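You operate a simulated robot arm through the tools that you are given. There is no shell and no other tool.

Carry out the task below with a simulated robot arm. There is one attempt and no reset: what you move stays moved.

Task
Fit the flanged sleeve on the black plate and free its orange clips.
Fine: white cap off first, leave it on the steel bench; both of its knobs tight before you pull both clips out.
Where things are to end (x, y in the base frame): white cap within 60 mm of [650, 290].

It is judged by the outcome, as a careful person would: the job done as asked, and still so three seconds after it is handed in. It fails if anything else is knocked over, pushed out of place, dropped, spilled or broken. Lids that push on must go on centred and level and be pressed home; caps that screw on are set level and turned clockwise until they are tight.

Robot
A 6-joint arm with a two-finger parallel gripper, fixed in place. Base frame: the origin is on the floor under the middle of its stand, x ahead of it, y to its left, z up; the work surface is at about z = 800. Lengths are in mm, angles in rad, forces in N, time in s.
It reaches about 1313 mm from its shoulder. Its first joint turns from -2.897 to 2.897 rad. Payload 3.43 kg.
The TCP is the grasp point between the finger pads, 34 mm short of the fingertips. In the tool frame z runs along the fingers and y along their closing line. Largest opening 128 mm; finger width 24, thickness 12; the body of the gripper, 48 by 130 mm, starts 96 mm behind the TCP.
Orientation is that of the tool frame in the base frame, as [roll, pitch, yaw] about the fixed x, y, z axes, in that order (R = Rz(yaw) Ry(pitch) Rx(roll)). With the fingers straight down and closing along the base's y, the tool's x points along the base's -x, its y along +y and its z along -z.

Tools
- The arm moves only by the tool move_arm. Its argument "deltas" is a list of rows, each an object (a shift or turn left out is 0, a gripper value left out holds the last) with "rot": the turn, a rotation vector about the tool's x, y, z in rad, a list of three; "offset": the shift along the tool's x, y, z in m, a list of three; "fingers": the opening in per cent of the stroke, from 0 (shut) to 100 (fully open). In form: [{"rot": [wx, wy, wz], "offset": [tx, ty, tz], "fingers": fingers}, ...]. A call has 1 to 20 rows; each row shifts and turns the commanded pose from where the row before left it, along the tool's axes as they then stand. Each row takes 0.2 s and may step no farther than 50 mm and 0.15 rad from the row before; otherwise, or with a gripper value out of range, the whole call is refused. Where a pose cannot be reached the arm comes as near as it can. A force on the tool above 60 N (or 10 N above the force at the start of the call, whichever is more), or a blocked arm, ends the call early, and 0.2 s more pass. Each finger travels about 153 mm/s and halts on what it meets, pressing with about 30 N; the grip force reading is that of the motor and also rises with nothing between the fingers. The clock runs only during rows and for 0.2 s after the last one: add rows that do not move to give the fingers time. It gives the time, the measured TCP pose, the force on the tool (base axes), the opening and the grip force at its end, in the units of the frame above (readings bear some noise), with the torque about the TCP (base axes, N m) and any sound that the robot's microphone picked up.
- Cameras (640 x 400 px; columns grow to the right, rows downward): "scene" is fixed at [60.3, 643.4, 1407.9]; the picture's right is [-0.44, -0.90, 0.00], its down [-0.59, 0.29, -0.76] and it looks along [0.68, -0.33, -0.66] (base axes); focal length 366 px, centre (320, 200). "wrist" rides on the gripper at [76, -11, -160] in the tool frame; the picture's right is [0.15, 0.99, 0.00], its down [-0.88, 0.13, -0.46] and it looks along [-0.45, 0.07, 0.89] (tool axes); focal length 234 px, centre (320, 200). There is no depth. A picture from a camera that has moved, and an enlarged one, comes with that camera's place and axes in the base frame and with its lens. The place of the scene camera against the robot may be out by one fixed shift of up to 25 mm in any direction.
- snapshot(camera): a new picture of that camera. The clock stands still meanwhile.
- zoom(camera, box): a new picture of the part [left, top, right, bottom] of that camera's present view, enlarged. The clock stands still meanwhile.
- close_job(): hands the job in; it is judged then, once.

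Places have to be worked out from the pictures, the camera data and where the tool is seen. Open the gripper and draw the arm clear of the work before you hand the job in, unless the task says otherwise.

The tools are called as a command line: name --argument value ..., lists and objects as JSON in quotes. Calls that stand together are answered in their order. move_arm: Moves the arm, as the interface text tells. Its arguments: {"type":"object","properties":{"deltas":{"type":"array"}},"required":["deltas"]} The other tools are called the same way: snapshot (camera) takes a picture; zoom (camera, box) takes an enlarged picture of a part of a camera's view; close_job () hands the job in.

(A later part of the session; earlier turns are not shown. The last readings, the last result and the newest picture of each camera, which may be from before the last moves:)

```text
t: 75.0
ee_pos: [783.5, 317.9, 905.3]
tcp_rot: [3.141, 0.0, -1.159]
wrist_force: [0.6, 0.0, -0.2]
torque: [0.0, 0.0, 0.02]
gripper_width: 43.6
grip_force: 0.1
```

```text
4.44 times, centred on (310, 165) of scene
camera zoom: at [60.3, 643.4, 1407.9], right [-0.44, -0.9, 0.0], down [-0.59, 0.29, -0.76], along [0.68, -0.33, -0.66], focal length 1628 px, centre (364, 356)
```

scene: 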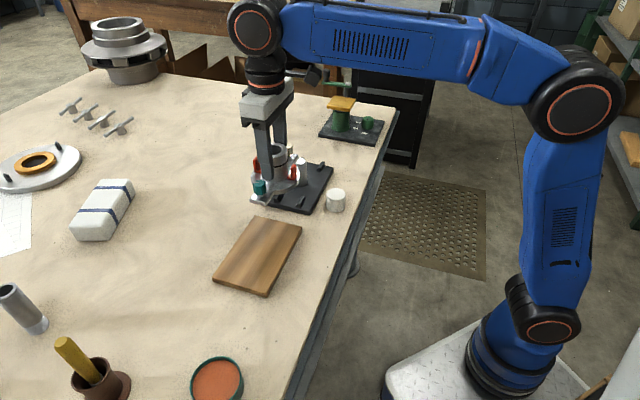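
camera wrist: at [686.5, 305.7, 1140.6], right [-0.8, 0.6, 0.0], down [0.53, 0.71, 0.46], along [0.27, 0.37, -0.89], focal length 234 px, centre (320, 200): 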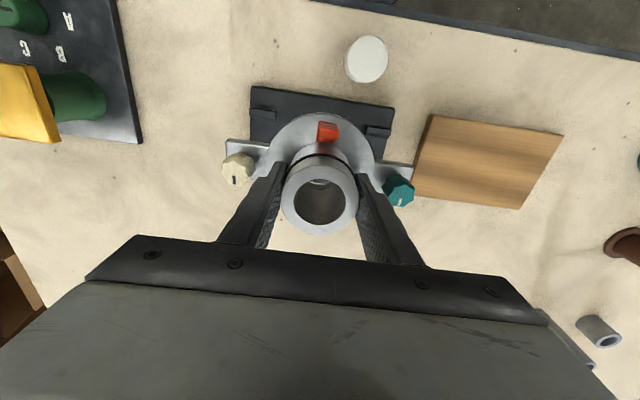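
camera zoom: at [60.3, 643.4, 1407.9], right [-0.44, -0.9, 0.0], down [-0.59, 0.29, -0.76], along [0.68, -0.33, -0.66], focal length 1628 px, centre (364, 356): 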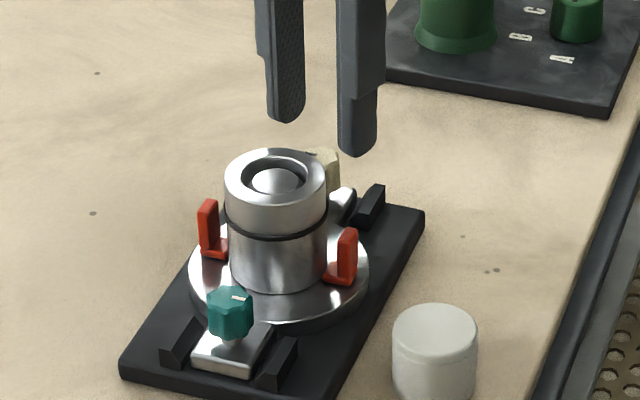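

The cream knob is centred within about a millimetre. I lower around it and close.

move_arm --deltas '[{"offset": [0.001, 0, 0.012]}, {"offset": [0, 0, 0.012]}, {"offset": [0, 0, 0.007]}, {}, {"fingers": 10}, {}, {}]'

zoom --camera "wrist" --box '[260, 130, 380, 220]'

```text
t: 76.6
ee_pos: [784.6, 317.8, 872.4]
tcp_rot: [3.141, 0.001, -1.159]
wrist_force: [9.7, 4.7, 0.6]
torque: [0.02, -0.04, -0.05]
gripper_width: 24.2
grip_force: 29.4
```

```text
4.44 times, centred on (320, 175) of wrist
camera zoom: at [824.6, 251.2, 1032.0], right [-0.85, -0.53, 0.0], down [-0.47, 0.75, 0.46], along [-0.24, 0.39, -0.89], focal length 1041 px, centre (320, 311)
```

zoom: 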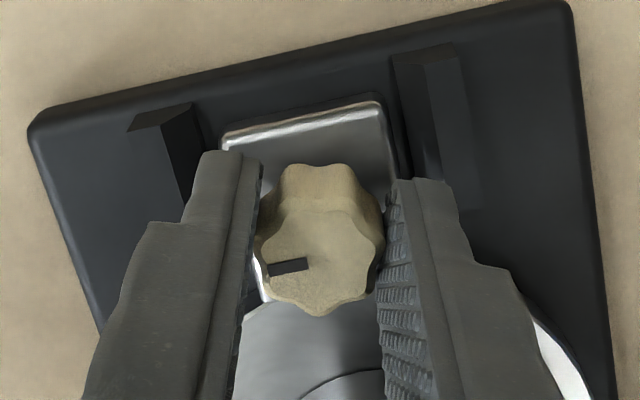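

Closing shows an 11 N push along tool −y, i.e. about 1 mm off-centre; I shift to null it, then begin turning clockwise.

move_arm --deltas '[{"offset": [0, -0.001, 0]}, {}, {"rot": [0, 0, 0.1]}, {"rot": [0, 0, 0.1]}, {"rot": [0, 0, 0.1]}, {"rot": [0, 0, 0.1]}, {}]'

zoom --camera "wrist" --box '[260, 130, 380, 220]'

```text
t: 78.2
ee_pos: [784.2, 317.6, 873.5]
tcp_rot: [-3.141, 0.0, -1.561]
wrist_force: [-43.2, 1.7, -8.1]
torque: [-0.06, 0.8, 0.06]
gripper_width: 24.2
grip_force: 29.8
```

```text
4.44 times, centred on (320, 175) of wrist
camera zoom: at [795.8, 240.6, 1032.2], right [-0.99, -0.16, 0.0], down [-0.14, 0.88, 0.46], along [-0.07, 0.45, -0.89], focal length 1041 px, centre (320, 311)
```

zoom: 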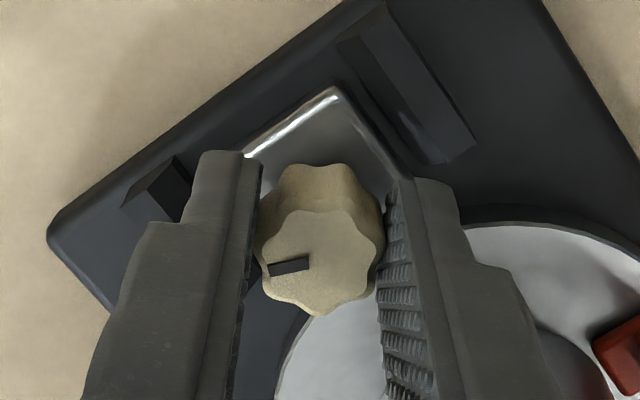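

The knob turns with the fingers, but the side force jumped to 43 N — the sleeve is now rigidly clamped, so the stiffness is far higher. I shift back 0.8 mm to relieve it.

move_arm --deltas '[{"offset": [0, 0.0008, 0]}, {}, {}]'

zoom --camera "scene" --box '[265, 130, 345, 210]'

```text
t: 79.0
ee_pos: [784.5, 316.7, 874.4]
tcp_rot: [3.14, -0.001, -1.558]
wrist_force: [-51.5, 1.8, -12.9]
torque: [-0.1, 1.02, 0.16]
gripper_width: 24.4
grip_force: 29.3
```

```text
5.00 times, centred on (305, 170) of scene
camera zoom: at [60.3, 643.4, 1407.9], right [-0.44, -0.9, 0.0], down [-0.59, 0.29, -0.76], along [0.68, -0.33, -0.66], focal length 1831 px, centre (395, 350)
```

zoom: 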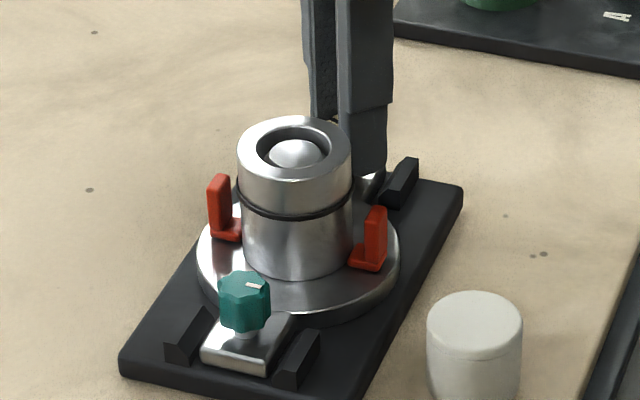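

The force keeps building, so the knob axis must be off the TCP. I open to release it, and look at where the knob sits between the fingers.

move_arm --deltas '[{"fingers": 34}, {}, {}]'

zoom --camera "wrist" --box '[260, 130, 380, 220]'

zoom --camera "scene" --box '[285, 140, 345, 200]'

```text
t: 79.8
ee_pos: [786.4, 315.8, 873.0]
tcp_rot: [-3.141, -0.002, -1.559]
wrist_force: [0.9, -0.1, -0.8]
torque: [-0.03, 0.01, 0.01]
gripper_width: 43.5
grip_force: 0.1
```

```text
4.44 times, centred on (320, 175) of wrist
camera zoom: at [797.2, 239.8, 1032.7], right [-0.99, -0.16, 0.0], down [-0.14, 0.88, 0.46], along [-0.07, 0.45, -0.89], focal length 1041 px, centre (320, 311)
```

zoom: 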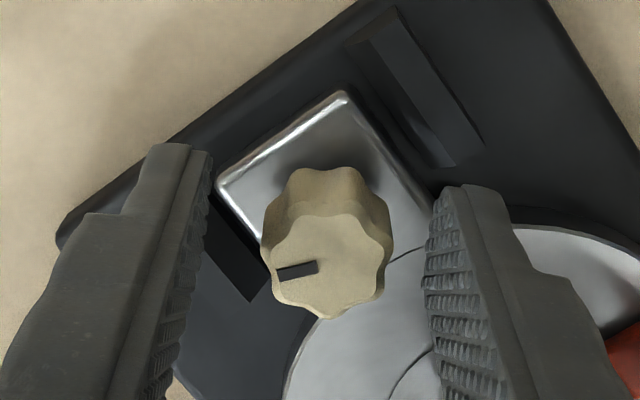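

```text
6.67 times, centred on (315, 170) of scene
camera zoom: at [60.3, 643.4, 1407.9], right [-0.44, -0.9, 0.0], down [-0.59, 0.29, -0.76], along [0.68, -0.33, -0.66], focal length 2441 px, centre (353, 400)
```

zoom: 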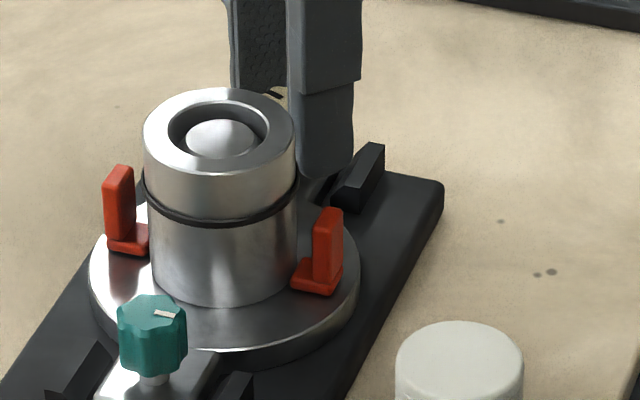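

Released: the arm sprang about 2 mm, and in the image the knob is 1.5 mm toward tool +y and about 2.6 mm toward tool −x. I recentre accordingly and close again.

move_arm --deltas '[{"offset": [-0.0026, 0.0015, 0]}, {}, {"fingers": 10}, {}, {}]'

zoom --camera "wrist" --box '[260, 130, 380, 220]'

```text
t: 81.0
ee_pos: [784.0, 318.8, 873.1]
tcp_rot: [3.142, 0.0, -1.563]
wrist_force: [11.3, -0.3, 2.8]
torque: [0.11, -0.32, -0.01]
gripper_width: 24.5
grip_force: 29.5
```

```text
4.44 times, centred on (320, 175) of wrist
camera zoom: at [795.3, 242.5, 1032.5], right [-0.99, -0.16, 0.0], down [-0.14, 0.88, 0.46], along [-0.07, 0.45, -0.89], focal length 1041 px, centre (320, 311)
```

zoom: 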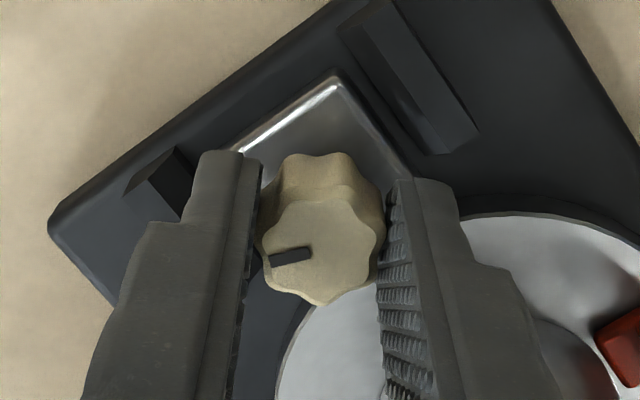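

Much closer: 11 N corresponds to ~0.4 mm. I trim that and turn a little, watching the side force.

move_arm --deltas '[{"offset": [0, -0.0004, 0]}, {"rot": [0, 0, 0.1]}, {"rot": [0, 0, 0.1]}, {"rot": [0, 0, 0.1]}, {"rot": [0, 0, 0.1]}, {}]'

```text
t: 82.4
ee_pos: [784.6, 318.8, 873.6]
tcp_rot: [3.141, -0.002, -1.961]
wrist_force: [-7.2, -4.6, -0.5]
torque: [-0.38, 0.3, 0.03]
gripper_width: 24.3
grip_force: 30.3
```

Side force is only ~8 N now. I trim slightly and continue the clockwise stroke.

move_arm --deltas '[{"offset": [0.0002, 0.0001, 0]}, {"rot": [0, 0, 0.12]}, {"rot": [0, 0, 0.12]}, {"rot": [0, 0, 0.12]}, {"rot": [0, 0, 0.12]}, {"rot": [0, 0, 0.12]}, {"rot": [0, 0, 0.12]}, {}]'

zoom --camera "wrist" --box '[260, 130, 380, 220]'

```text
t: 84.2
ee_pos: [782.9, 318.5, 873.1]
tcp_rot: [3.141, 0.0, -2.682]
wrist_force: [-17.9, -4.9, 6.1]
torque: [-0.21, 0.73, -0.02]
gripper_width: 24.4
grip_force: 30.2
```

```text
4.44 times, centred on (320, 175) of wrist
camera zoom: at [720.3, 274.7, 1032.4], right [-0.57, 0.82, 0.0], down [0.73, 0.51, 0.46], along [0.37, 0.26, -0.89], focal length 1041 px, centre (320, 311)
```

zoom: 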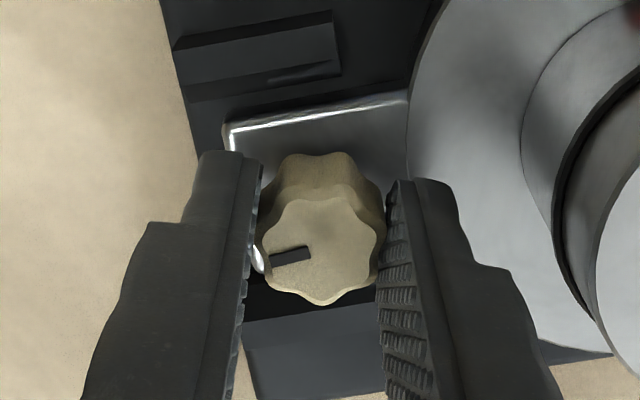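

The knob is following well; I trim 0.5 mm and continue turning.

move_arm --deltas '[{"offset": [0.0005, 0.0001, 0]}, {"rot": [0, 0, 0.12]}, {"rot": [0, 0, 0.12]}, {"rot": [0, 0, 0.12]}, {"rot": [0, 0, 0.12]}, {"rot": [0, 0, 0.12]}, {"rot": [0, 0, 0.12]}, {}]'

zoom --camera "wrist" --box '[260, 130, 380, 220]'

```text
t: 86.0
ee_pos: [783.8, 318.7, 873.8]
tcp_rot: [3.14, 0.001, 2.881]
wrist_force: [-1.6, 12.5, 24.3]
torque: [0.31, -0.14, -0.03]
gripper_width: 24.3
grip_force: 29.8
```

```text
4.44 times, centred on (320, 175) of wrist
camera zoom: at [706.7, 327.0, 1032.1], right [0.11, 0.99, 0.0], down [0.88, -0.1, 0.46], along [0.46, -0.05, -0.89], focal length 1041 px, centre (320, 311)
```

zoom: 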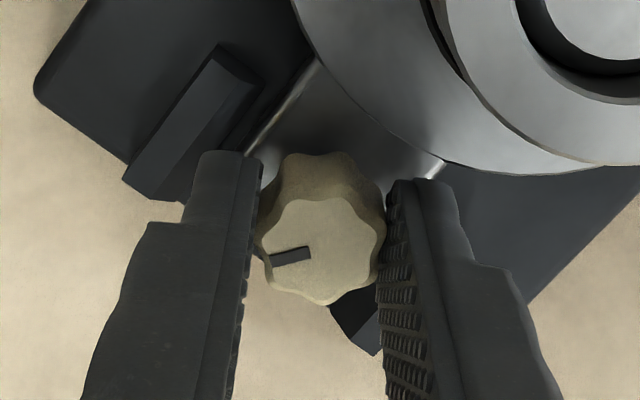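

About 128° turned so far and the knob follows. I open, trim, rotate back and regrip for the rest.

move_arm --deltas '[{"fingers": 34}, {}, {"offset": [0.0001, 0.0004, -0.0005]}, {"rot": [0, 0, -0.15]}, {"rot": [0, 0, -0.15]}, {"rot": [0, 0, -0.15]}, {"rot": [0, 0, -0.15]}, {"rot": [0, 0, -0.15]}, {"rot": [0, 0, -0.15]}, {"rot": [0, 0, -0.15]}, {"rot": [0, 0, -0.15]}, {"rot": [0, 0, -0.15]}, {"rot": [0, 0, -0.15]}, {"rot": [0, 0, -0.15]}, {"rot": [0, 0, -0.15]}, {"rot": [0, 0, -0.15]}, {"rot": [0, 0, -0.15]}, {}, {}]'

move_arm --deltas '[{}]'

zoom --camera "wrist" --box '[260, 130, 380, 220]'

```text
t: 90.0
ee_pos: [783.9, 319.1, 873.9]
tcp_rot: [-3.141, 0.001, -1.3]
wrist_force: [-1.3, -0.5, 0.3]
torque: [0.02, -0.02, -0.02]
gripper_width: 43.3
grip_force: 0.1
```

```text
t: 90.4
ee_pos: [784.0, 320.5, 873.3]
tcp_rot: [3.14, -0.001, -1.303]
wrist_force: [-0.7, 0.5, 0.6]
torque: [-0.02, 0.0, 0.03]
gripper_width: 43.5
grip_force: 0.1
```

```text
4.44 times, centred on (320, 175) of wrist
camera zoom: at [814.4, 249.0, 1032.4], right [-0.91, -0.4, 0.0], down [-0.36, 0.81, 0.46], along [-0.18, 0.42, -0.89], focal length 1041 px, centre (320, 311)
```

zoom: 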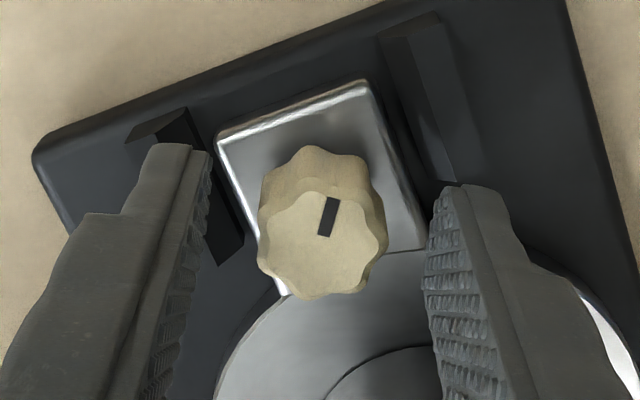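

Knob well centred now. I close and continue clockwise.

move_arm --deltas '[{"fingers": 10}, {}, {}, {"rot": [0, 0, 0.1]}, {"rot": [0, 0, 0.1]}, {"rot": [0, 0, 0.1]}, {"rot": [0, 0, 0.1]}, {"rot": [0, 0, 0.1]}, {"rot": [0, 0, 0.1]}]'

zoom --camera "wrist" --box '[260, 130, 380, 220]'

```text
t: 92.4
ee_pos: [783.9, 318.3, 874.3]
tcp_rot: [3.14, -0.001, -1.904]
wrist_force: [18.0, 13.7, 8.5]
torque: [0.61, -0.63, 0.01]
gripper_width: 24.2
grip_force: 30.4
```

```text
4.44 times, centred on (320, 175) of wrist
camera zoom: at [769.2, 243.2, 1032.3], right [-0.98, 0.18, 0.0], down [0.16, 0.87, 0.46], along [0.08, 0.45, -0.89], focal length 1041 px, centre (320, 311)
```

zoom: 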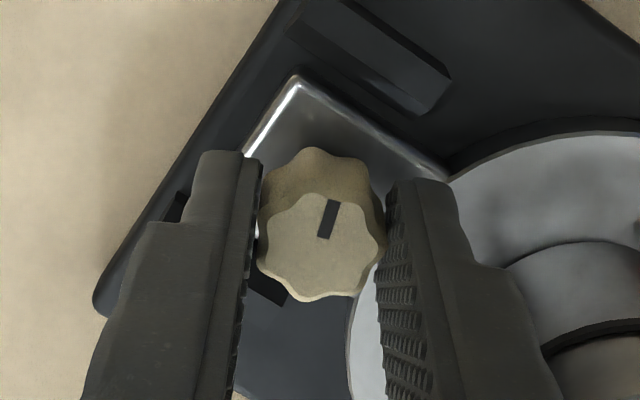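

Still following freely. I trim the side load and keep turning.

move_arm --deltas '[{"offset": [-0.0005, -0.0003, 0]}, {"rot": [0, 0, 0.1]}, {"rot": [0, 0, 0.1]}, {"rot": [0, 0, 0.1]}, {"rot": [0, 0, 0.1]}]'

move_arm --deltas '[{"rot": [0, 0, 0.1]}, {"rot": [0, 0, 0.1]}, {"rot": [0, 0, 0.1]}]'

zoom --camera "wrist" --box '[260, 130, 380, 220]'

```text
t: 93.6
ee_pos: [783.3, 318.7, 872.9]
tcp_rot: [-3.141, -0.001, -2.302]
wrist_force: [2.6, 0.3, 8.0]
torque: [-0.17, -0.25, 0.35]
gripper_width: 24.3
grip_force: 30.2
```

```text
t: 94.4
ee_pos: [783.7, 319.1, 872.5]
tcp_rot: [-3.141, -0.002, -2.602]
wrist_force: [2.7, -3.1, -0.3]
torque: [0.02, -0.2, 0.41]
gripper_width: 24.4
grip_force: 29.8
```

```text
4.44 times, centred on (320, 175) of wrist
camera zoom: at [724.6, 270.2, 1031.7], right [-0.63, 0.77, 0.0], down [0.69, 0.56, 0.45], along [0.35, 0.29, -0.89], focal length 1041 px, centre (320, 311)
```

zoom: 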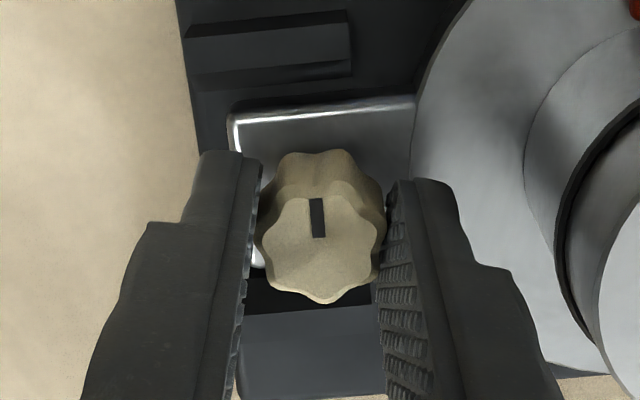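

Torque rose to 0.41 N·m and the mark is slipping behind, matching how the teal knob ended (~−138°). One more short turn to confirm it is fully tight.

move_arm --deltas '[{"rot": [0, 0, 0.1]}, {"rot": [0, 0, 0.1]}, {"rot": [0, 0, 0.1]}]'

zoom --camera "wrist" --box '[260, 130, 380, 220]'

```text
t: 95.2
ee_pos: [784.2, 320.0, 873.7]
tcp_rot: [-3.141, 0.0, -2.905]
wrist_force: [7.9, -9.7, 0.4]
torque: [-0.23, -0.24, 0.42]
gripper_width: 24.6
grip_force: 30.0
```

```text
4.44 times, centred on (320, 175) of wrist
camera zoom: at [712.6, 289.8, 1032.0], right [-0.38, 0.93, 0.0], down [0.83, 0.33, 0.46], along [0.42, 0.17, -0.89], focal length 1041 px, centre (320, 311)
```

zoom: 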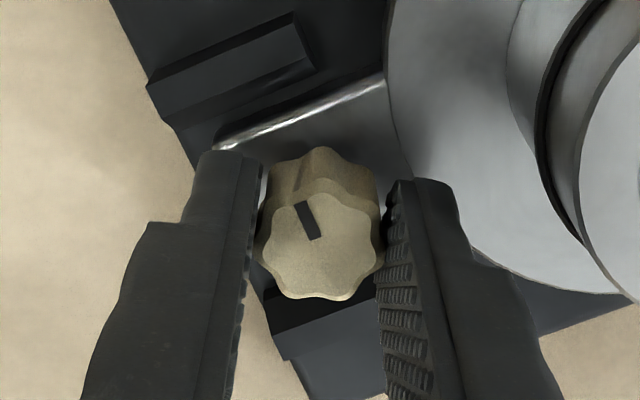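

Torque 0.42 N·m with no further movement: the cream knob is tight too. I open, rise, square the gripper to the ear line and go back over the sleeve to study the clips.

move_arm --deltas '[{"fingers": 34}, {}, {"offset": [0, 0, -0.03]}, {"offset": [0, 0, -0.04]}, {"offset": [0, 0, -0.03]}, {"rot": [0, 0, -0.14]}, {"rot": [0, 0, -0.14]}, {"rot": [0, 0, -0.14]}, {"rot": [0, 0, -0.125]}, {"offset": [0, 0.035, 0]}, {"offset": [0, 0.035, 0]}, {}]'

zoom --camera "wrist" --box '[220, 60, 420, 200]'

zoom --camera "scene" --box '[270, 145, 330, 215]'

```text
t: 97.8
ee_pos: [734.4, 372.1, 974.6]
tcp_rot: [3.141, 0.0, -2.358]
wrist_force: [-0.5, 0.9, -0.2]
torque: [-0.02, -0.02, -0.01]
gripper_width: 43.5
grip_force: 0.1
```

```text
2.86 times, centred on (320, 130) of wrist
camera zoom: at [688.9, 309.4, 1133.2], right [-0.8, 0.6, 0.0], down [0.53, 0.71, 0.46], along [0.27, 0.37, -0.89], focal length 669 px, centre (320, 400)
```

zoom: 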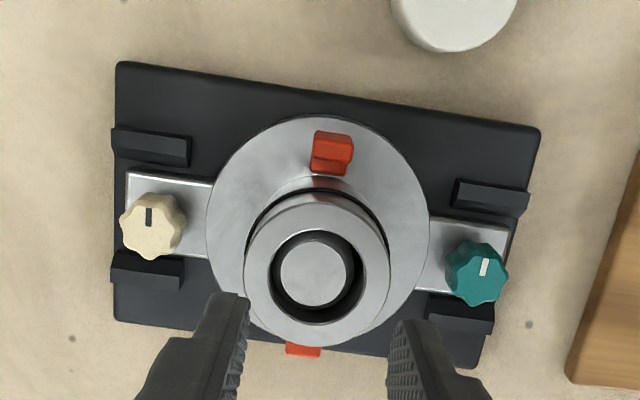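

```text
5.71 times, centred on (300, 180) of scene
camera zoom: at [60.3, 643.4, 1407.9], right [-0.44, -0.9, 0.0], down [-0.59, 0.29, -0.76], along [0.68, -0.33, -0.66], focal length 2092 px, centre (434, 314)
```

zoom: 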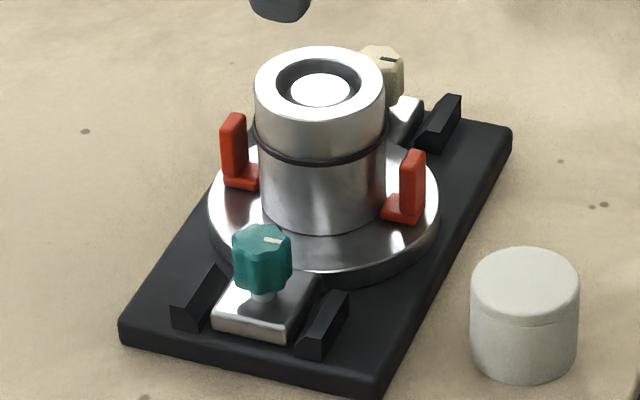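

Both knobs' marks now match and the sleeve is still seated. I zoom on the two clips.

zoom --camera "wrist" --box '[290, 85, 350, 135]'

zoom --camera "scene" --box '[285, 155, 325, 195]'

move_arm --deltas '[{}]'

```text
8.00 times, centred on (320, 110) of wrist
camera zoom: at [688.9, 309.4, 1133.2], right [-0.8, 0.6, 0.0], down [0.53, 0.71, 0.46], along [0.27, 0.37, -0.89], focal length 1873 px, centre (320, 920)
```

zoom: 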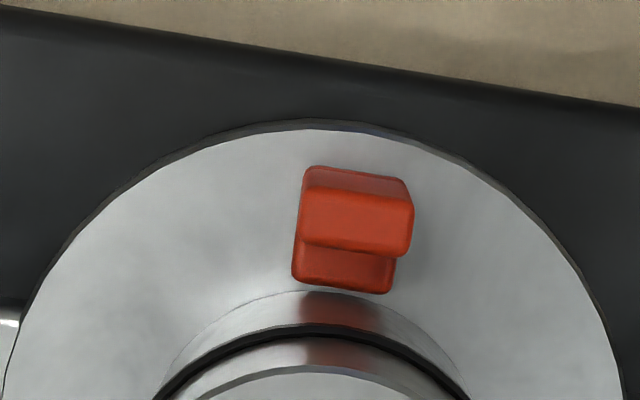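

```text
10.00 times, centred on (305, 175) of scene
camera zoom: at [60.3, 643.4, 1407.9], right [-0.44, -0.9, 0.0], down [-0.59, 0.29, -0.76], along [0.68, -0.33, -0.66], focal length 3662 px, centre (470, 450)
```

zoom: 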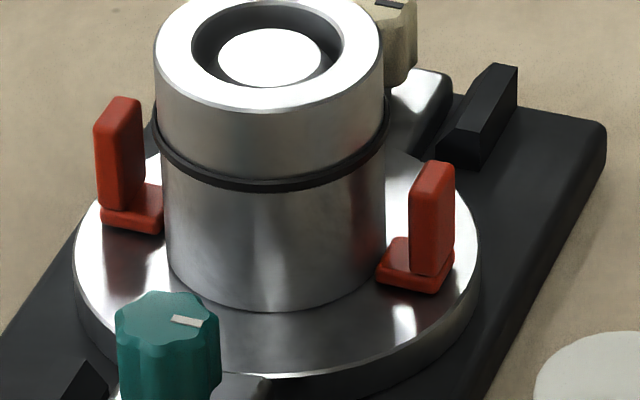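

```text
t: 98.2
ee_pos: [735.8, 371.6, 973.9]
tcp_rot: [3.141, 0.0, -2.354]
wrist_force: [0.2, 0.4, -1.0]
torque: [0.0, 0.0, -0.03]
gripper_width: 43.4
grip_force: 0.1
```

Each clip is an L: a foot reaching inward to the tube and an upright blade about 15 mm wide at ~41 mm from the post axis. I move out over the near-side blade with the fingers closing tangentially and lower around it.

move_arm --deltas '[{"offset": [0.024, 0, 0]}, {"offset": [0.023, -0.0004, 0]}, {}, {"offset": [0, 0, 0.04]}, {"offset": [0, 0, 0.03]}, {}, {}]'

zoom --camera "wrist" --box '[220, 90, 420, 240]'

zoom --camera "scene" --box '[270, 140, 350, 210]'

```text
t: 99.8
ee_pos: [701.1, 333.7, 901.4]
tcp_rot: [-3.141, -0.003, -2.356]
wrist_force: [-0.1, 0.2, -0.1]
torque: [0.01, -0.01, 0.04]
gripper_width: 43.7
grip_force: 0.0
```

```text
2.67 times, centred on (320, 165) of wrist
camera zoom: at [654.7, 272.4, 1060.2], right [-0.8, 0.6, 0.0], down [0.53, 0.71, 0.46], along [0.27, 0.37, -0.89], focal length 624 px, centre (320, 293)
```

zoom: 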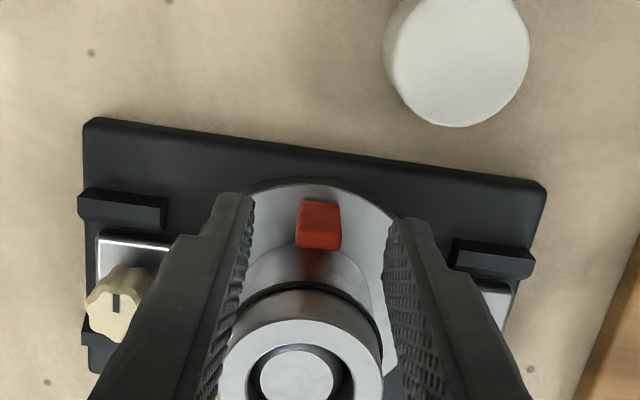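

```text
5.71 times, centred on (310, 175) of scene
camera zoom: at [60.3, 643.4, 1407.9], right [-0.44, -0.9, 0.0], down [-0.59, 0.29, -0.76], along [0.68, -0.33, -0.66], focal length 2092 px, centre (377, 343)
```

zoom: 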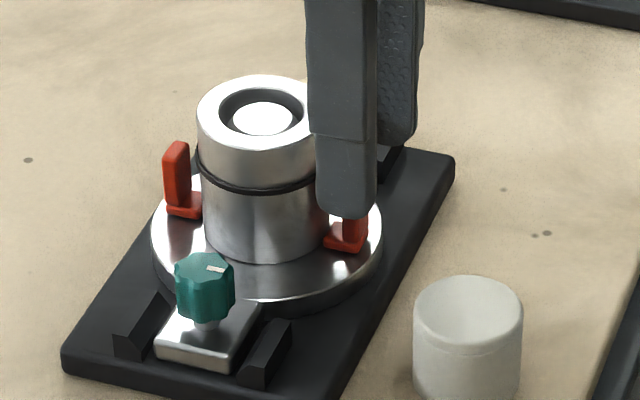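

The blade is between the fingers (about 5 mm toward the tube from finger centre, as intended). I lower 35 mm, then check before closing.

move_arm --deltas '[{"offset": [0, 0, 0.012]}, {"offset": [0, 0, 0.012]}, {"offset": [0, 0, 0.011]}, {}, {}]'

zoom --camera "wrist" --box '[220, 90, 420, 240]'

zoom --camera "scene" --box '[280, 150, 340, 210]'

```text
t: 101.0
ee_pos: [702.5, 336.0, 866.1]
tcp_rot: [3.141, -0.001, -2.357]
wrist_force: [-0.3, 0.8, 0.0]
torque: [0.0, -0.01, -0.01]
gripper_width: 43.6
grip_force: 0.1
```

```text
2.67 times, centred on (320, 165) of wrist
camera zoom: at [655.8, 274.0, 1026.2], right [-0.8, 0.6, 0.0], down [0.53, 0.71, 0.46], along [0.27, 0.37, -0.89], focal length 624 px, centre (320, 293)
```

zoom: 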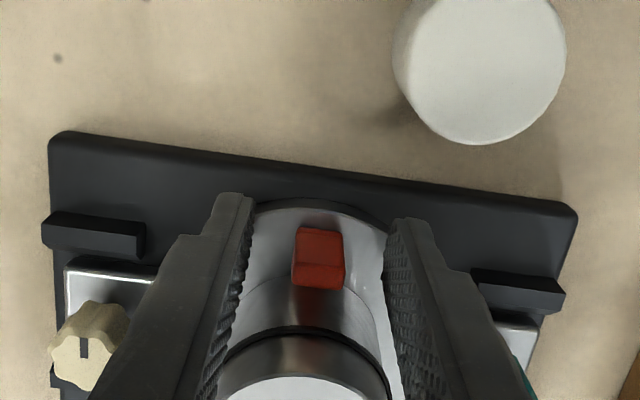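

```text
6.67 times, centred on (310, 180) of scene
camera zoom: at [60.3, 643.4, 1407.9], right [-0.44, -0.9, 0.0], down [-0.59, 0.29, -0.76], along [0.68, -0.33, -0.66], focal length 2441 px, centre (387, 333)
```

zoom: 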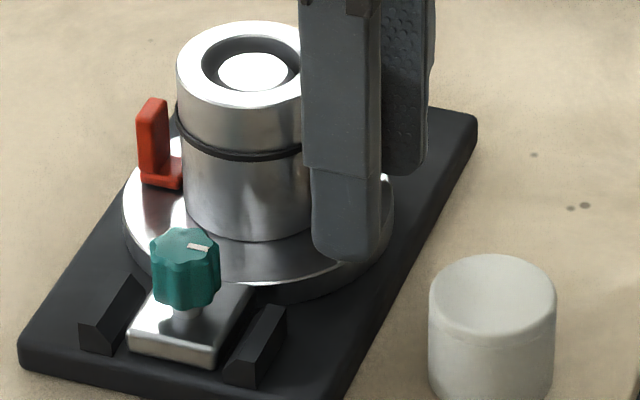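

No contact, and the blade is between the pads. I close on it.

move_arm --deltas '[{"fingers": 5}, {}, {}, {}]'

zoom --camera "wrist" --box '[220, 90, 420, 240]'

```text
t: 102.0
ee_pos: [701.5, 336.8, 868.3]
tcp_rot: [3.141, -0.001, -2.357]
wrist_force: [-1.3, 1.5, -0.8]
torque: [-0.02, 0.04, 0.0]
gripper_width: 15.5
grip_force: 29.9
```

```text
2.67 times, centred on (320, 165) of wrist
camera zoom: at [655.8, 274.1, 1026.2], right [-0.8, 0.6, 0.0], down [0.53, 0.71, 0.46], along [0.27, 0.37, -0.89], focal length 624 px, centre (320, 293)
```

zoom: 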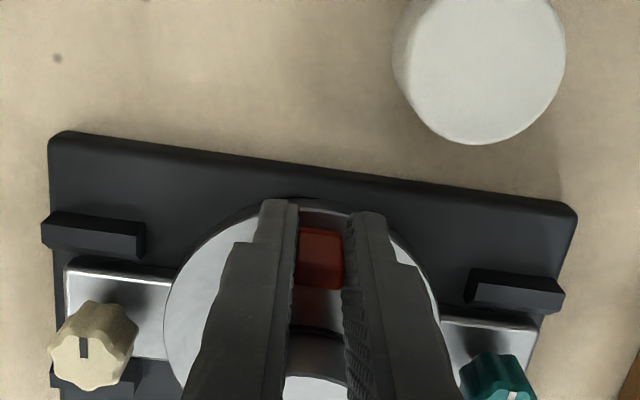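

Gripped at 15.5 mm. I test a small 1 mm outward (radial) pull and read the force.

move_arm --deltas '[{"offset": [0.0005, 0, 0]}, {"offset": [0.0005, 0, 0]}, {}]'

```text
t: 102.8
ee_pos: [700.9, 336.1, 867.1]
tcp_rot: [3.142, -0.003, -2.356]
wrist_force: [4.4, -3.9, 0.6]
torque: [0.11, -0.38, -0.06]
gripper_width: 15.6
grip_force: 29.6
```

No radial resistance appears. I pull outward 5 mm more and look whether the clip is moving.

move_arm --deltas '[{"offset": [0.0015, 0, 0]}, {"offset": [0.0015, 0, 0]}, {"offset": [0.002, 0, 0]}, {}]'

zoom --camera "wrist" --box '[220, 90, 420, 240]'

zoom --camera "scene" --box '[280, 150, 340, 210]'

```text
t: 103.8
ee_pos: [696.6, 331.6, 868.1]
tcp_rot: [3.141, -0.002, -2.357]
wrist_force: [3.7, -3.2, -5.8]
torque: [-0.2, -0.04, -0.05]
gripper_width: 15.5
grip_force: 29.7
```

```text
2.67 times, centred on (320, 165) of wrist
camera zoom: at [651.3, 269.7, 1026.4], right [-0.8, 0.6, 0.0], down [0.53, 0.71, 0.45], along [0.27, 0.37, -0.89], focal length 624 px, centre (320, 293)
```

zoom: 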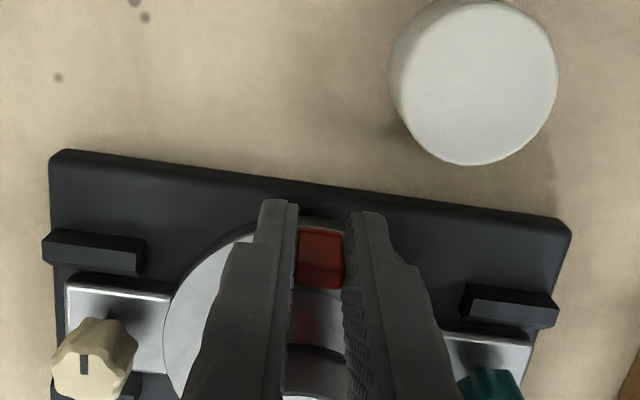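

```text
6.67 times, centred on (310, 180) of scene
camera zoom: at [60.3, 643.4, 1407.9], right [-0.44, -0.9, 0.0], down [-0.59, 0.29, -0.76], along [0.68, -0.33, -0.66], focal length 2441 px, centre (387, 333)
```

zoom: 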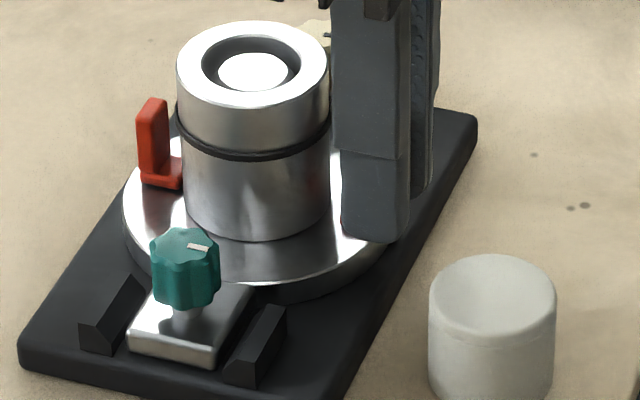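

The clip slides out radially with the fingers while the plate and sleeve stay still. I keep pulling it straight out.

move_arm --deltas '[{"offset": [0.002, 0, 0]}, {"offset": [0.002, 0, 0]}, {"offset": [0.002, 0, 0]}, {"offset": [0.002, 0, 0]}, {}]'

zoom --camera "wrist" --box '[220, 90, 420, 240]'

zoom --camera "scene" --box '[280, 150, 340, 210]'

```text
t: 105.0
ee_pos: [691.6, 325.1, 868.3]
tcp_rot: [-3.141, 0.001, -2.355]
wrist_force: [18.3, 17.9, 0.1]
torque: [0.38, -0.44, -0.06]
gripper_width: 16.1
grip_force: 29.9
```

```text
2.67 times, centred on (320, 165) of wrist
camera zoom: at [645.8, 264.2, 1026.9], right [-0.8, 0.6, 0.0], down [0.53, 0.71, 0.46], along [0.27, 0.37, -0.89], focal length 624 px, centre (320, 293)
```

zoom: 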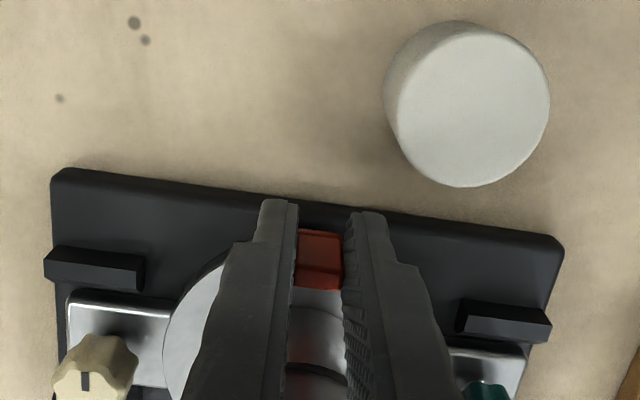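

```text
6.67 times, centred on (310, 180) of scene
camera zoom: at [60.3, 643.4, 1407.9], right [-0.44, -0.9, 0.0], down [-0.59, 0.29, -0.76], along [0.68, -0.33, -0.66], focal length 2441 px, centre (387, 333)
```

zoom: 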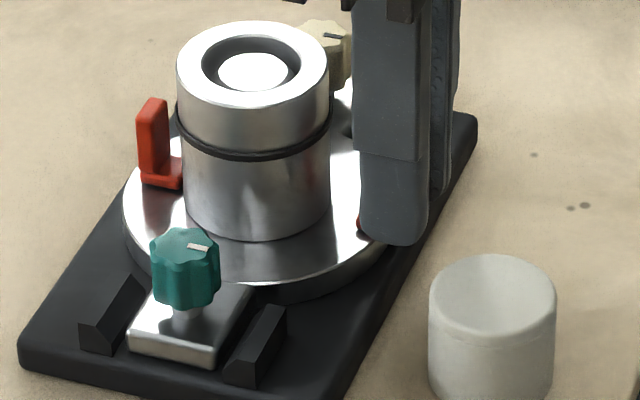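

The resistance has jumped to ~25 N at about 14 mm of travel. I hold still and re-read before deciding.

move_arm --deltas '[{}]'

zoom --camera "wrist" --box '[280, 130, 360, 200]'

zoom --camera "scene" --box '[295, 160, 325, 190]'

```text
t: 105.4
ee_pos: [691.1, 326.4, 868.0]
tcp_rot: [3.141, 0.001, -2.357]
wrist_force: [18.3, 20.5, 0.2]
torque: [0.44, -0.42, 0.02]
gripper_width: 15.6
grip_force: 30.3
```

```text
5.71 times, centred on (320, 165) of wrist
camera zoom: at [645.6, 263.9, 1027.1], right [-0.8, 0.6, 0.0], down [0.53, 0.71, 0.46], along [0.27, 0.37, -0.89], focal length 1338 px, centre (320, 400)
```

zoom: 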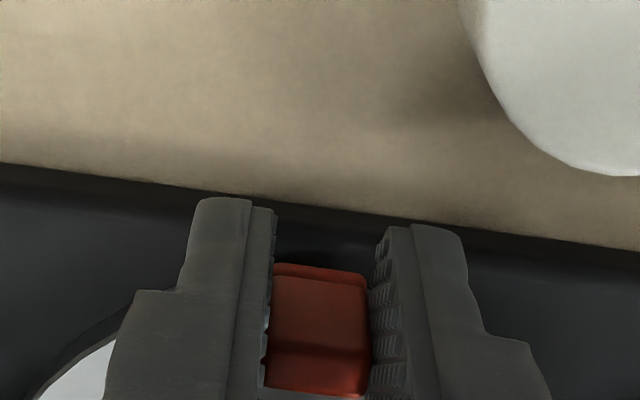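

```text
13.33 times, centred on (310, 175) of scene
camera zoom: at [60.3, 643.4, 1407.9], right [-0.44, -0.9, 0.0], down [-0.59, 0.29, -0.76], along [0.68, -0.33, -0.66], focal length 4882 px, centre (453, 533)
```

zoom: 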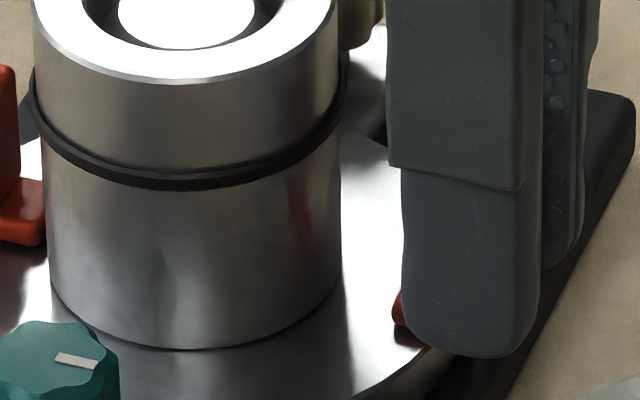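

The foot has cleared the tube by ~13 mm and the load is steady, like a hard end stop. I ease back 1 mm to unload, then test a 1 mm lift to see whether the clip is captive or free.

move_arm --deltas '[{"offset": [-0.001, 0, 0]}, {}, {}]'

move_arm --deltas '[{"offset": [0, 0, -0.001]}, {}, {}]'

```text
t: 106.2
ee_pos: [692.1, 326.0, 868.6]
tcp_rot: [3.141, -0.001, -2.356]
wrist_force: [4.0, 4.7, 1.2]
torque: [-0.08, 0.05, -0.01]
gripper_width: 15.4
grip_force: 30.0
```

```text
t: 107.0
ee_pos: [693.0, 327.9, 869.1]
tcp_rot: [3.141, -0.002, -2.355]
wrist_force: [-5.2, 4.4, -7.9]
torque: [-0.4, 0.6, 0.0]
gripper_width: 15.3
grip_force: 29.6
```

There is mild vertical resistance, so it's still guided. I lower back, release the clip and rise to look at how it sits.

move_arm --deltas '[{"offset": [0, 0, 0.001]}, {"fingers": 34}, {}, {"offset": [0, 0, -0.03]}, {"offset": [0, 0, -0.04]}, {"offset": [0, 0, -0.03]}, {}]'

zoom --camera "wrist" --box '[260, 90, 380, 190]'

zoom --camera "scene" --box '[285, 155, 335, 205]'

```text
t: 108.6
ee_pos: [690.9, 325.0, 969.5]
tcp_rot: [-3.141, 0.0, -2.354]
wrist_force: [0.2, -0.7, -0.4]
torque: [0.01, 0.0, 0.01]
gripper_width: 43.6
grip_force: 0.0
```

```text
4.00 times, centred on (320, 140) of wrist
camera zoom: at [645.1, 263.5, 1127.9], right [-0.8, 0.6, 0.0], down [0.53, 0.71, 0.46], along [0.27, 0.37, -0.89], focal length 937 px, centre (320, 440)
```

zoom: 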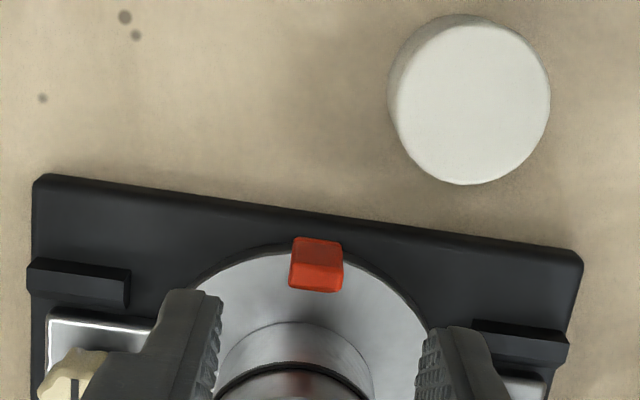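

```text
8.00 times, centred on (310, 180) of scene
camera zoom: at [60.3, 643.4, 1407.9], right [-0.44, -0.9, 0.0], down [-0.59, 0.29, -0.76], along [0.68, -0.33, -0.66], focal length 2930 px, centre (400, 360)
```

zoom: 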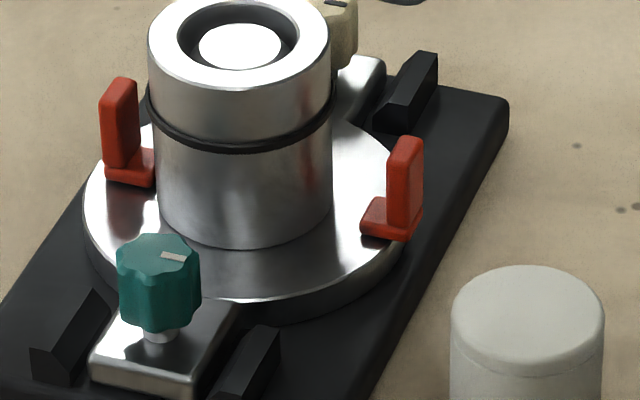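

The near clip now stands ~13 mm further out at its end stop, stays there by itself, and is guided on the flange (captive); plate and sleeve are unmoved. I now go over to the far-side clip.

move_arm --deltas '[{"offset": [-0.035, 0, 0]}, {"offset": [-0.035, 0, 0]}, {"offset": [-0.0357, 0, 0]}, {}, {"offset": [0, 0, 0.035]}, {"offset": [0, 0, 0.033]}, {}, {}]'

zoom --camera "wrist" --box '[220, 80, 420, 240]'

zoom --camera "scene" --box '[265, 135, 335, 205]'

```text
t: 110.4
ee_pos: [768.0, 401.4, 898.7]
tcp_rot: [-3.142, 0.0, -2.356]
wrist_force: [0.0, -0.6, -0.8]
torque: [0.01, -0.01, -0.02]
gripper_width: 43.5
grip_force: 0.0
```

```text
2.50 times, centred on (320, 160) of wrist
camera zoom: at [722.3, 338.7, 1057.4], right [-0.8, 0.6, 0.0], down [0.53, 0.71, 0.46], along [0.27, 0.37, -0.89], focal length 585 px, centre (320, 300)
```

zoom: 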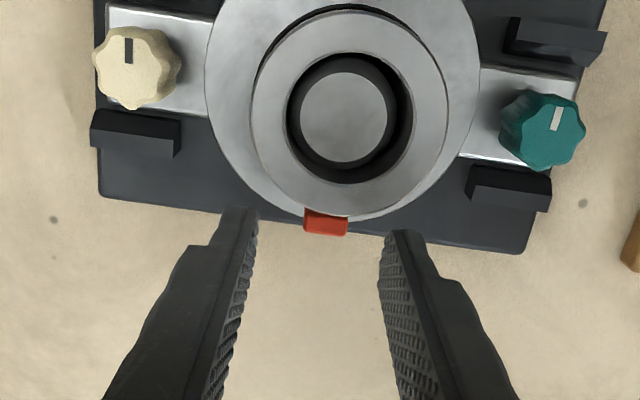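

```text
5.71 times, centred on (300, 170) of scene
camera zoom: at [60.3, 643.4, 1407.9], right [-0.44, -0.9, 0.0], down [-0.59, 0.29, -0.76], along [0.68, -0.33, -0.66], focal length 2092 px, centre (434, 371)
```

zoom: 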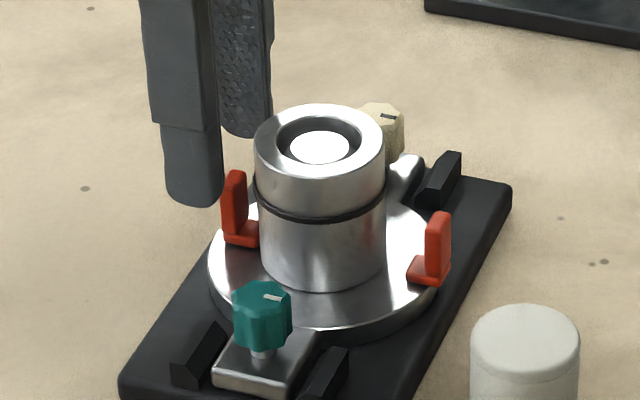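

The far blade's top is 4 mm toward the tube from the finger centre and ~1.5 mm toward tool +y. I trim that, lower around it and close.

move_arm --deltas '[{"offset": [0, 0.0015, 0.012]}, {"offset": [0, 0, 0.012]}, {"offset": [0, 0, 0.008]}, {}, {}]'

zoom --camera "scene" --box '[265, 135, 335, 205]'

move_arm --deltas '[{"fingers": 5}, {}, {}, {}]'

zoom --camera "wrist" --box '[220, 80, 420, 240]'

```text
t: 111.6
ee_pos: [767.1, 401.6, 869.2]
tcp_rot: [3.14, 0.0, -2.356]
wrist_force: [0.1, 1.0, -0.5]
torque: [0.0, 0.0, -0.01]
gripper_width: 43.4
grip_force: 0.1
```

```text
5.71 times, centred on (300, 170) of scene
camera zoom: at [60.3, 643.4, 1407.9], right [-0.44, -0.9, 0.0], down [-0.59, 0.29, -0.76], along [0.68, -0.33, -0.66], focal length 2092 px, centre (434, 371)
```

zoom: 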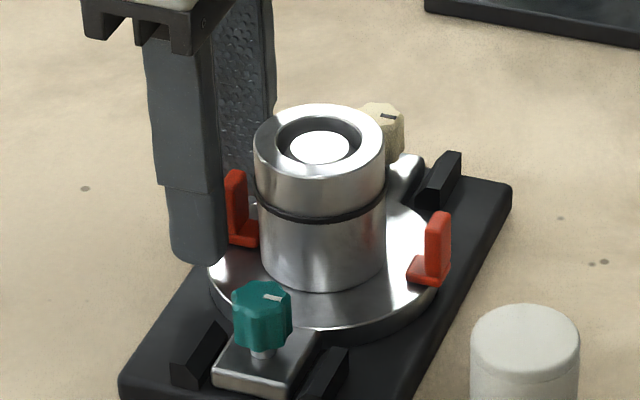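

```text
t: 112.6
ee_pos: [767.9, 400.8, 868.3]
tcp_rot: [-3.141, 0.0, -2.355]
wrist_force: [10.0, -8.2, -0.6]
torque: [-0.12, -0.27, 0.07]
gripper_width: 15.5
grip_force: 30.3
```

```text
2.50 times, centred on (320, 160) of wrist
camera zoom: at [720.9, 339.3, 1027.4], right [-0.8, 0.6, 0.0], down [0.53, 0.71, 0.46], along [0.27, 0.37, -0.89], focal length 585 px, centre (320, 300)
```

zoom: 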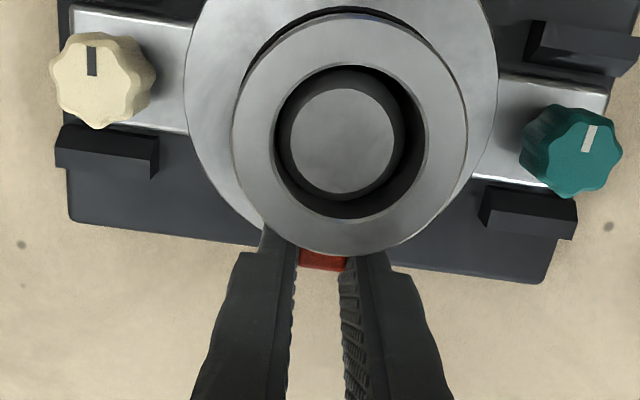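

Gripped at 15.5 mm, with a 13 N sideways bias (~0.5 mm). I trim that, then pull outward (tool −x) in small steps.

move_arm --deltas '[{"offset": [0, -0.0005, 0]}, {}, {"offset": [-0.0015, 0, 0]}, {"offset": [-0.0015, 0, 0]}, {"offset": [-0.002, 0, 0]}, {"offset": [-0.002, 0, 0]}, {}]'

zoom --camera "scene" --box '[265, 135, 335, 205]'

zoom --camera "wrist" --box '[220, 80, 420, 240]'

```text
t: 114.2
ee_pos: [771.5, 405.9, 867.6]
tcp_rot: [3.141, 0.0, -2.356]
wrist_force: [12.7, -12.5, 0.0]
torque: [-0.37, -0.21, 0.1]
gripper_width: 15.1
grip_force: 29.8
```

```text
5.71 times, centred on (300, 170) of scene
camera zoom: at [60.3, 643.4, 1407.9], right [-0.44, -0.9, 0.0], down [-0.59, 0.29, -0.76], along [0.68, -0.33, -0.66], focal length 2092 px, centre (434, 371)
```

zoom: 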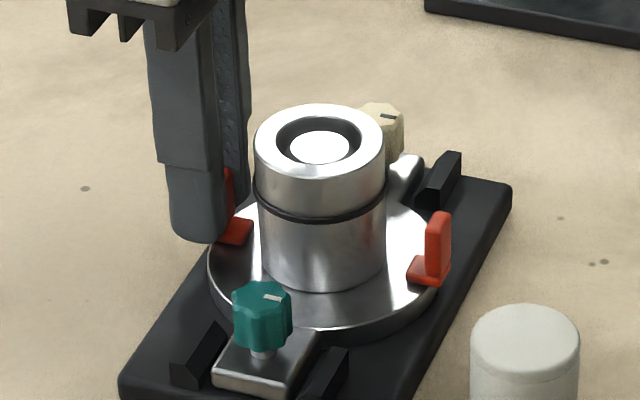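

```text
2.50 times, centred on (320, 160) of wrist
camera zoom: at [725.7, 344.1, 1027.4], right [-0.8, 0.6, 0.0], down [0.53, 0.71, 0.46], along [0.27, 0.37, -0.89], focal length 585 px, centre (320, 300)
```

zoom: 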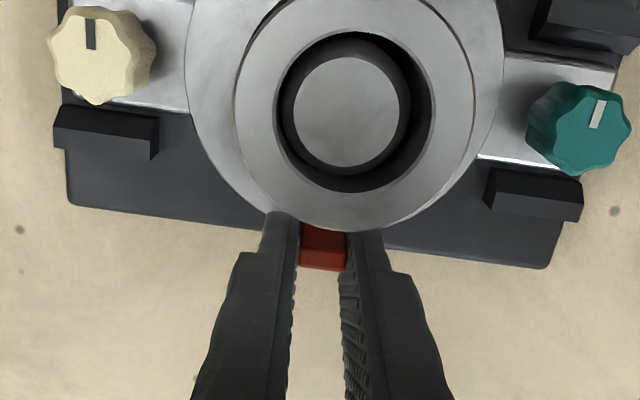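

The far clip slides out with the fingers, no radial resistance. I trim the sideways bias and keep pulling toward its stop.

move_arm --deltas '[{"offset": [0, -0.0006, 0]}, {"offset": [-0.002, 0, 0]}, {"offset": [-0.002, 0, 0]}, {"offset": [-0.001, 0, 0]}, {}]'

move_arm --deltas '[{"offset": [-0.001, 0, 0]}, {"offset": [-0.001, 0, 0]}, {}]'

zoom --camera "wrist" --box '[220, 80, 420, 240]'

```text
t: 115.4
ee_pos: [774.5, 410.4, 868.5]
tcp_rot: [-3.141, 0.002, -2.357]
wrist_force: [9.9, -13.0, 0.1]
torque: [-0.42, -0.17, 0.1]
gripper_width: 15.4
grip_force: 30.2
```

```text
t: 116.2
ee_pos: [776.7, 411.0, 868.9]
tcp_rot: [-3.14, -0.002, -2.357]
wrist_force: [-12.5, -22.3, -0.1]
torque: [-0.71, 0.46, 0.0]
gripper_width: 15.4
grip_force: 30.0
```

```text
2.50 times, centred on (320, 160) of wrist
camera zoom: at [730.3, 348.7, 1027.6], right [-0.8, 0.6, 0.0], down [0.53, 0.71, 0.45], along [0.27, 0.37, -0.89], focal length 585 px, centre (320, 300)
```

zoom: 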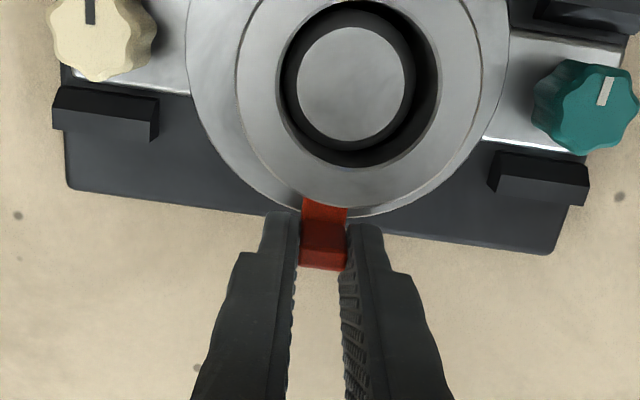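

The same ~25 N end stop appears at ~13 mm. I ease off slightly, release the clip and rise.

move_arm --deltas '[{"offset": [0.0006, -0.0003, 0]}, {}, {"fingers": 34}, {}, {"offset": [0, 0, -0.03]}, {"offset": [0, 0, -0.04]}, {"offset": [0, 0, -0.04]}, {}]'

zoom --camera "scene" --box '[265, 145, 335, 215]'

zoom --camera "wrist" --box '[200, 0, 440, 200]'

```text
t: 118.0
ee_pos: [779.8, 410.6, 979.9]
tcp_rot: [3.14, 0.0, -2.357]
wrist_force: [-0.1, -0.3, 0.6]
torque: [0.02, -0.01, -0.03]
gripper_width: 43.5
grip_force: 0.1
```

```text
5.71 times, centred on (300, 180) of scene
camera zoom: at [60.3, 643.4, 1407.9], right [-0.44, -0.9, 0.0], down [-0.59, 0.29, -0.76], along [0.68, -0.33, -0.66], focal length 2092 px, centre (434, 314)
```

zoom: 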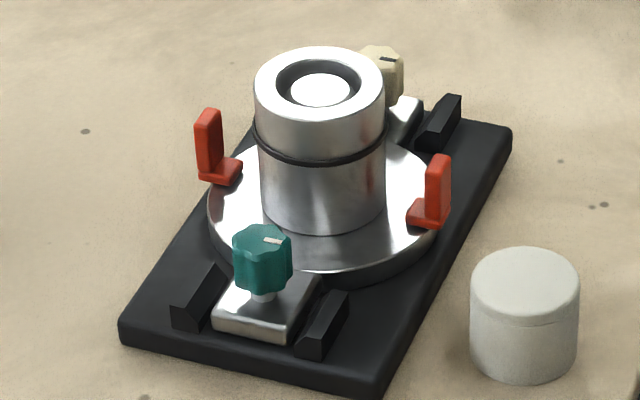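

```text
2.00 times, centred on (320, 100) of wrist
camera zoom: at [733.1, 348.5, 1138.7], right [-0.8, 0.6, 0.0], down [0.53, 0.71, 0.46], along [0.27, 0.37, -0.89], focal length 468 px, centre (320, 400)
```

zoom: 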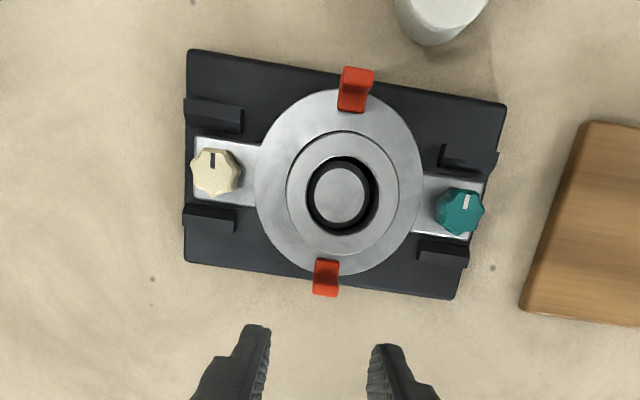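

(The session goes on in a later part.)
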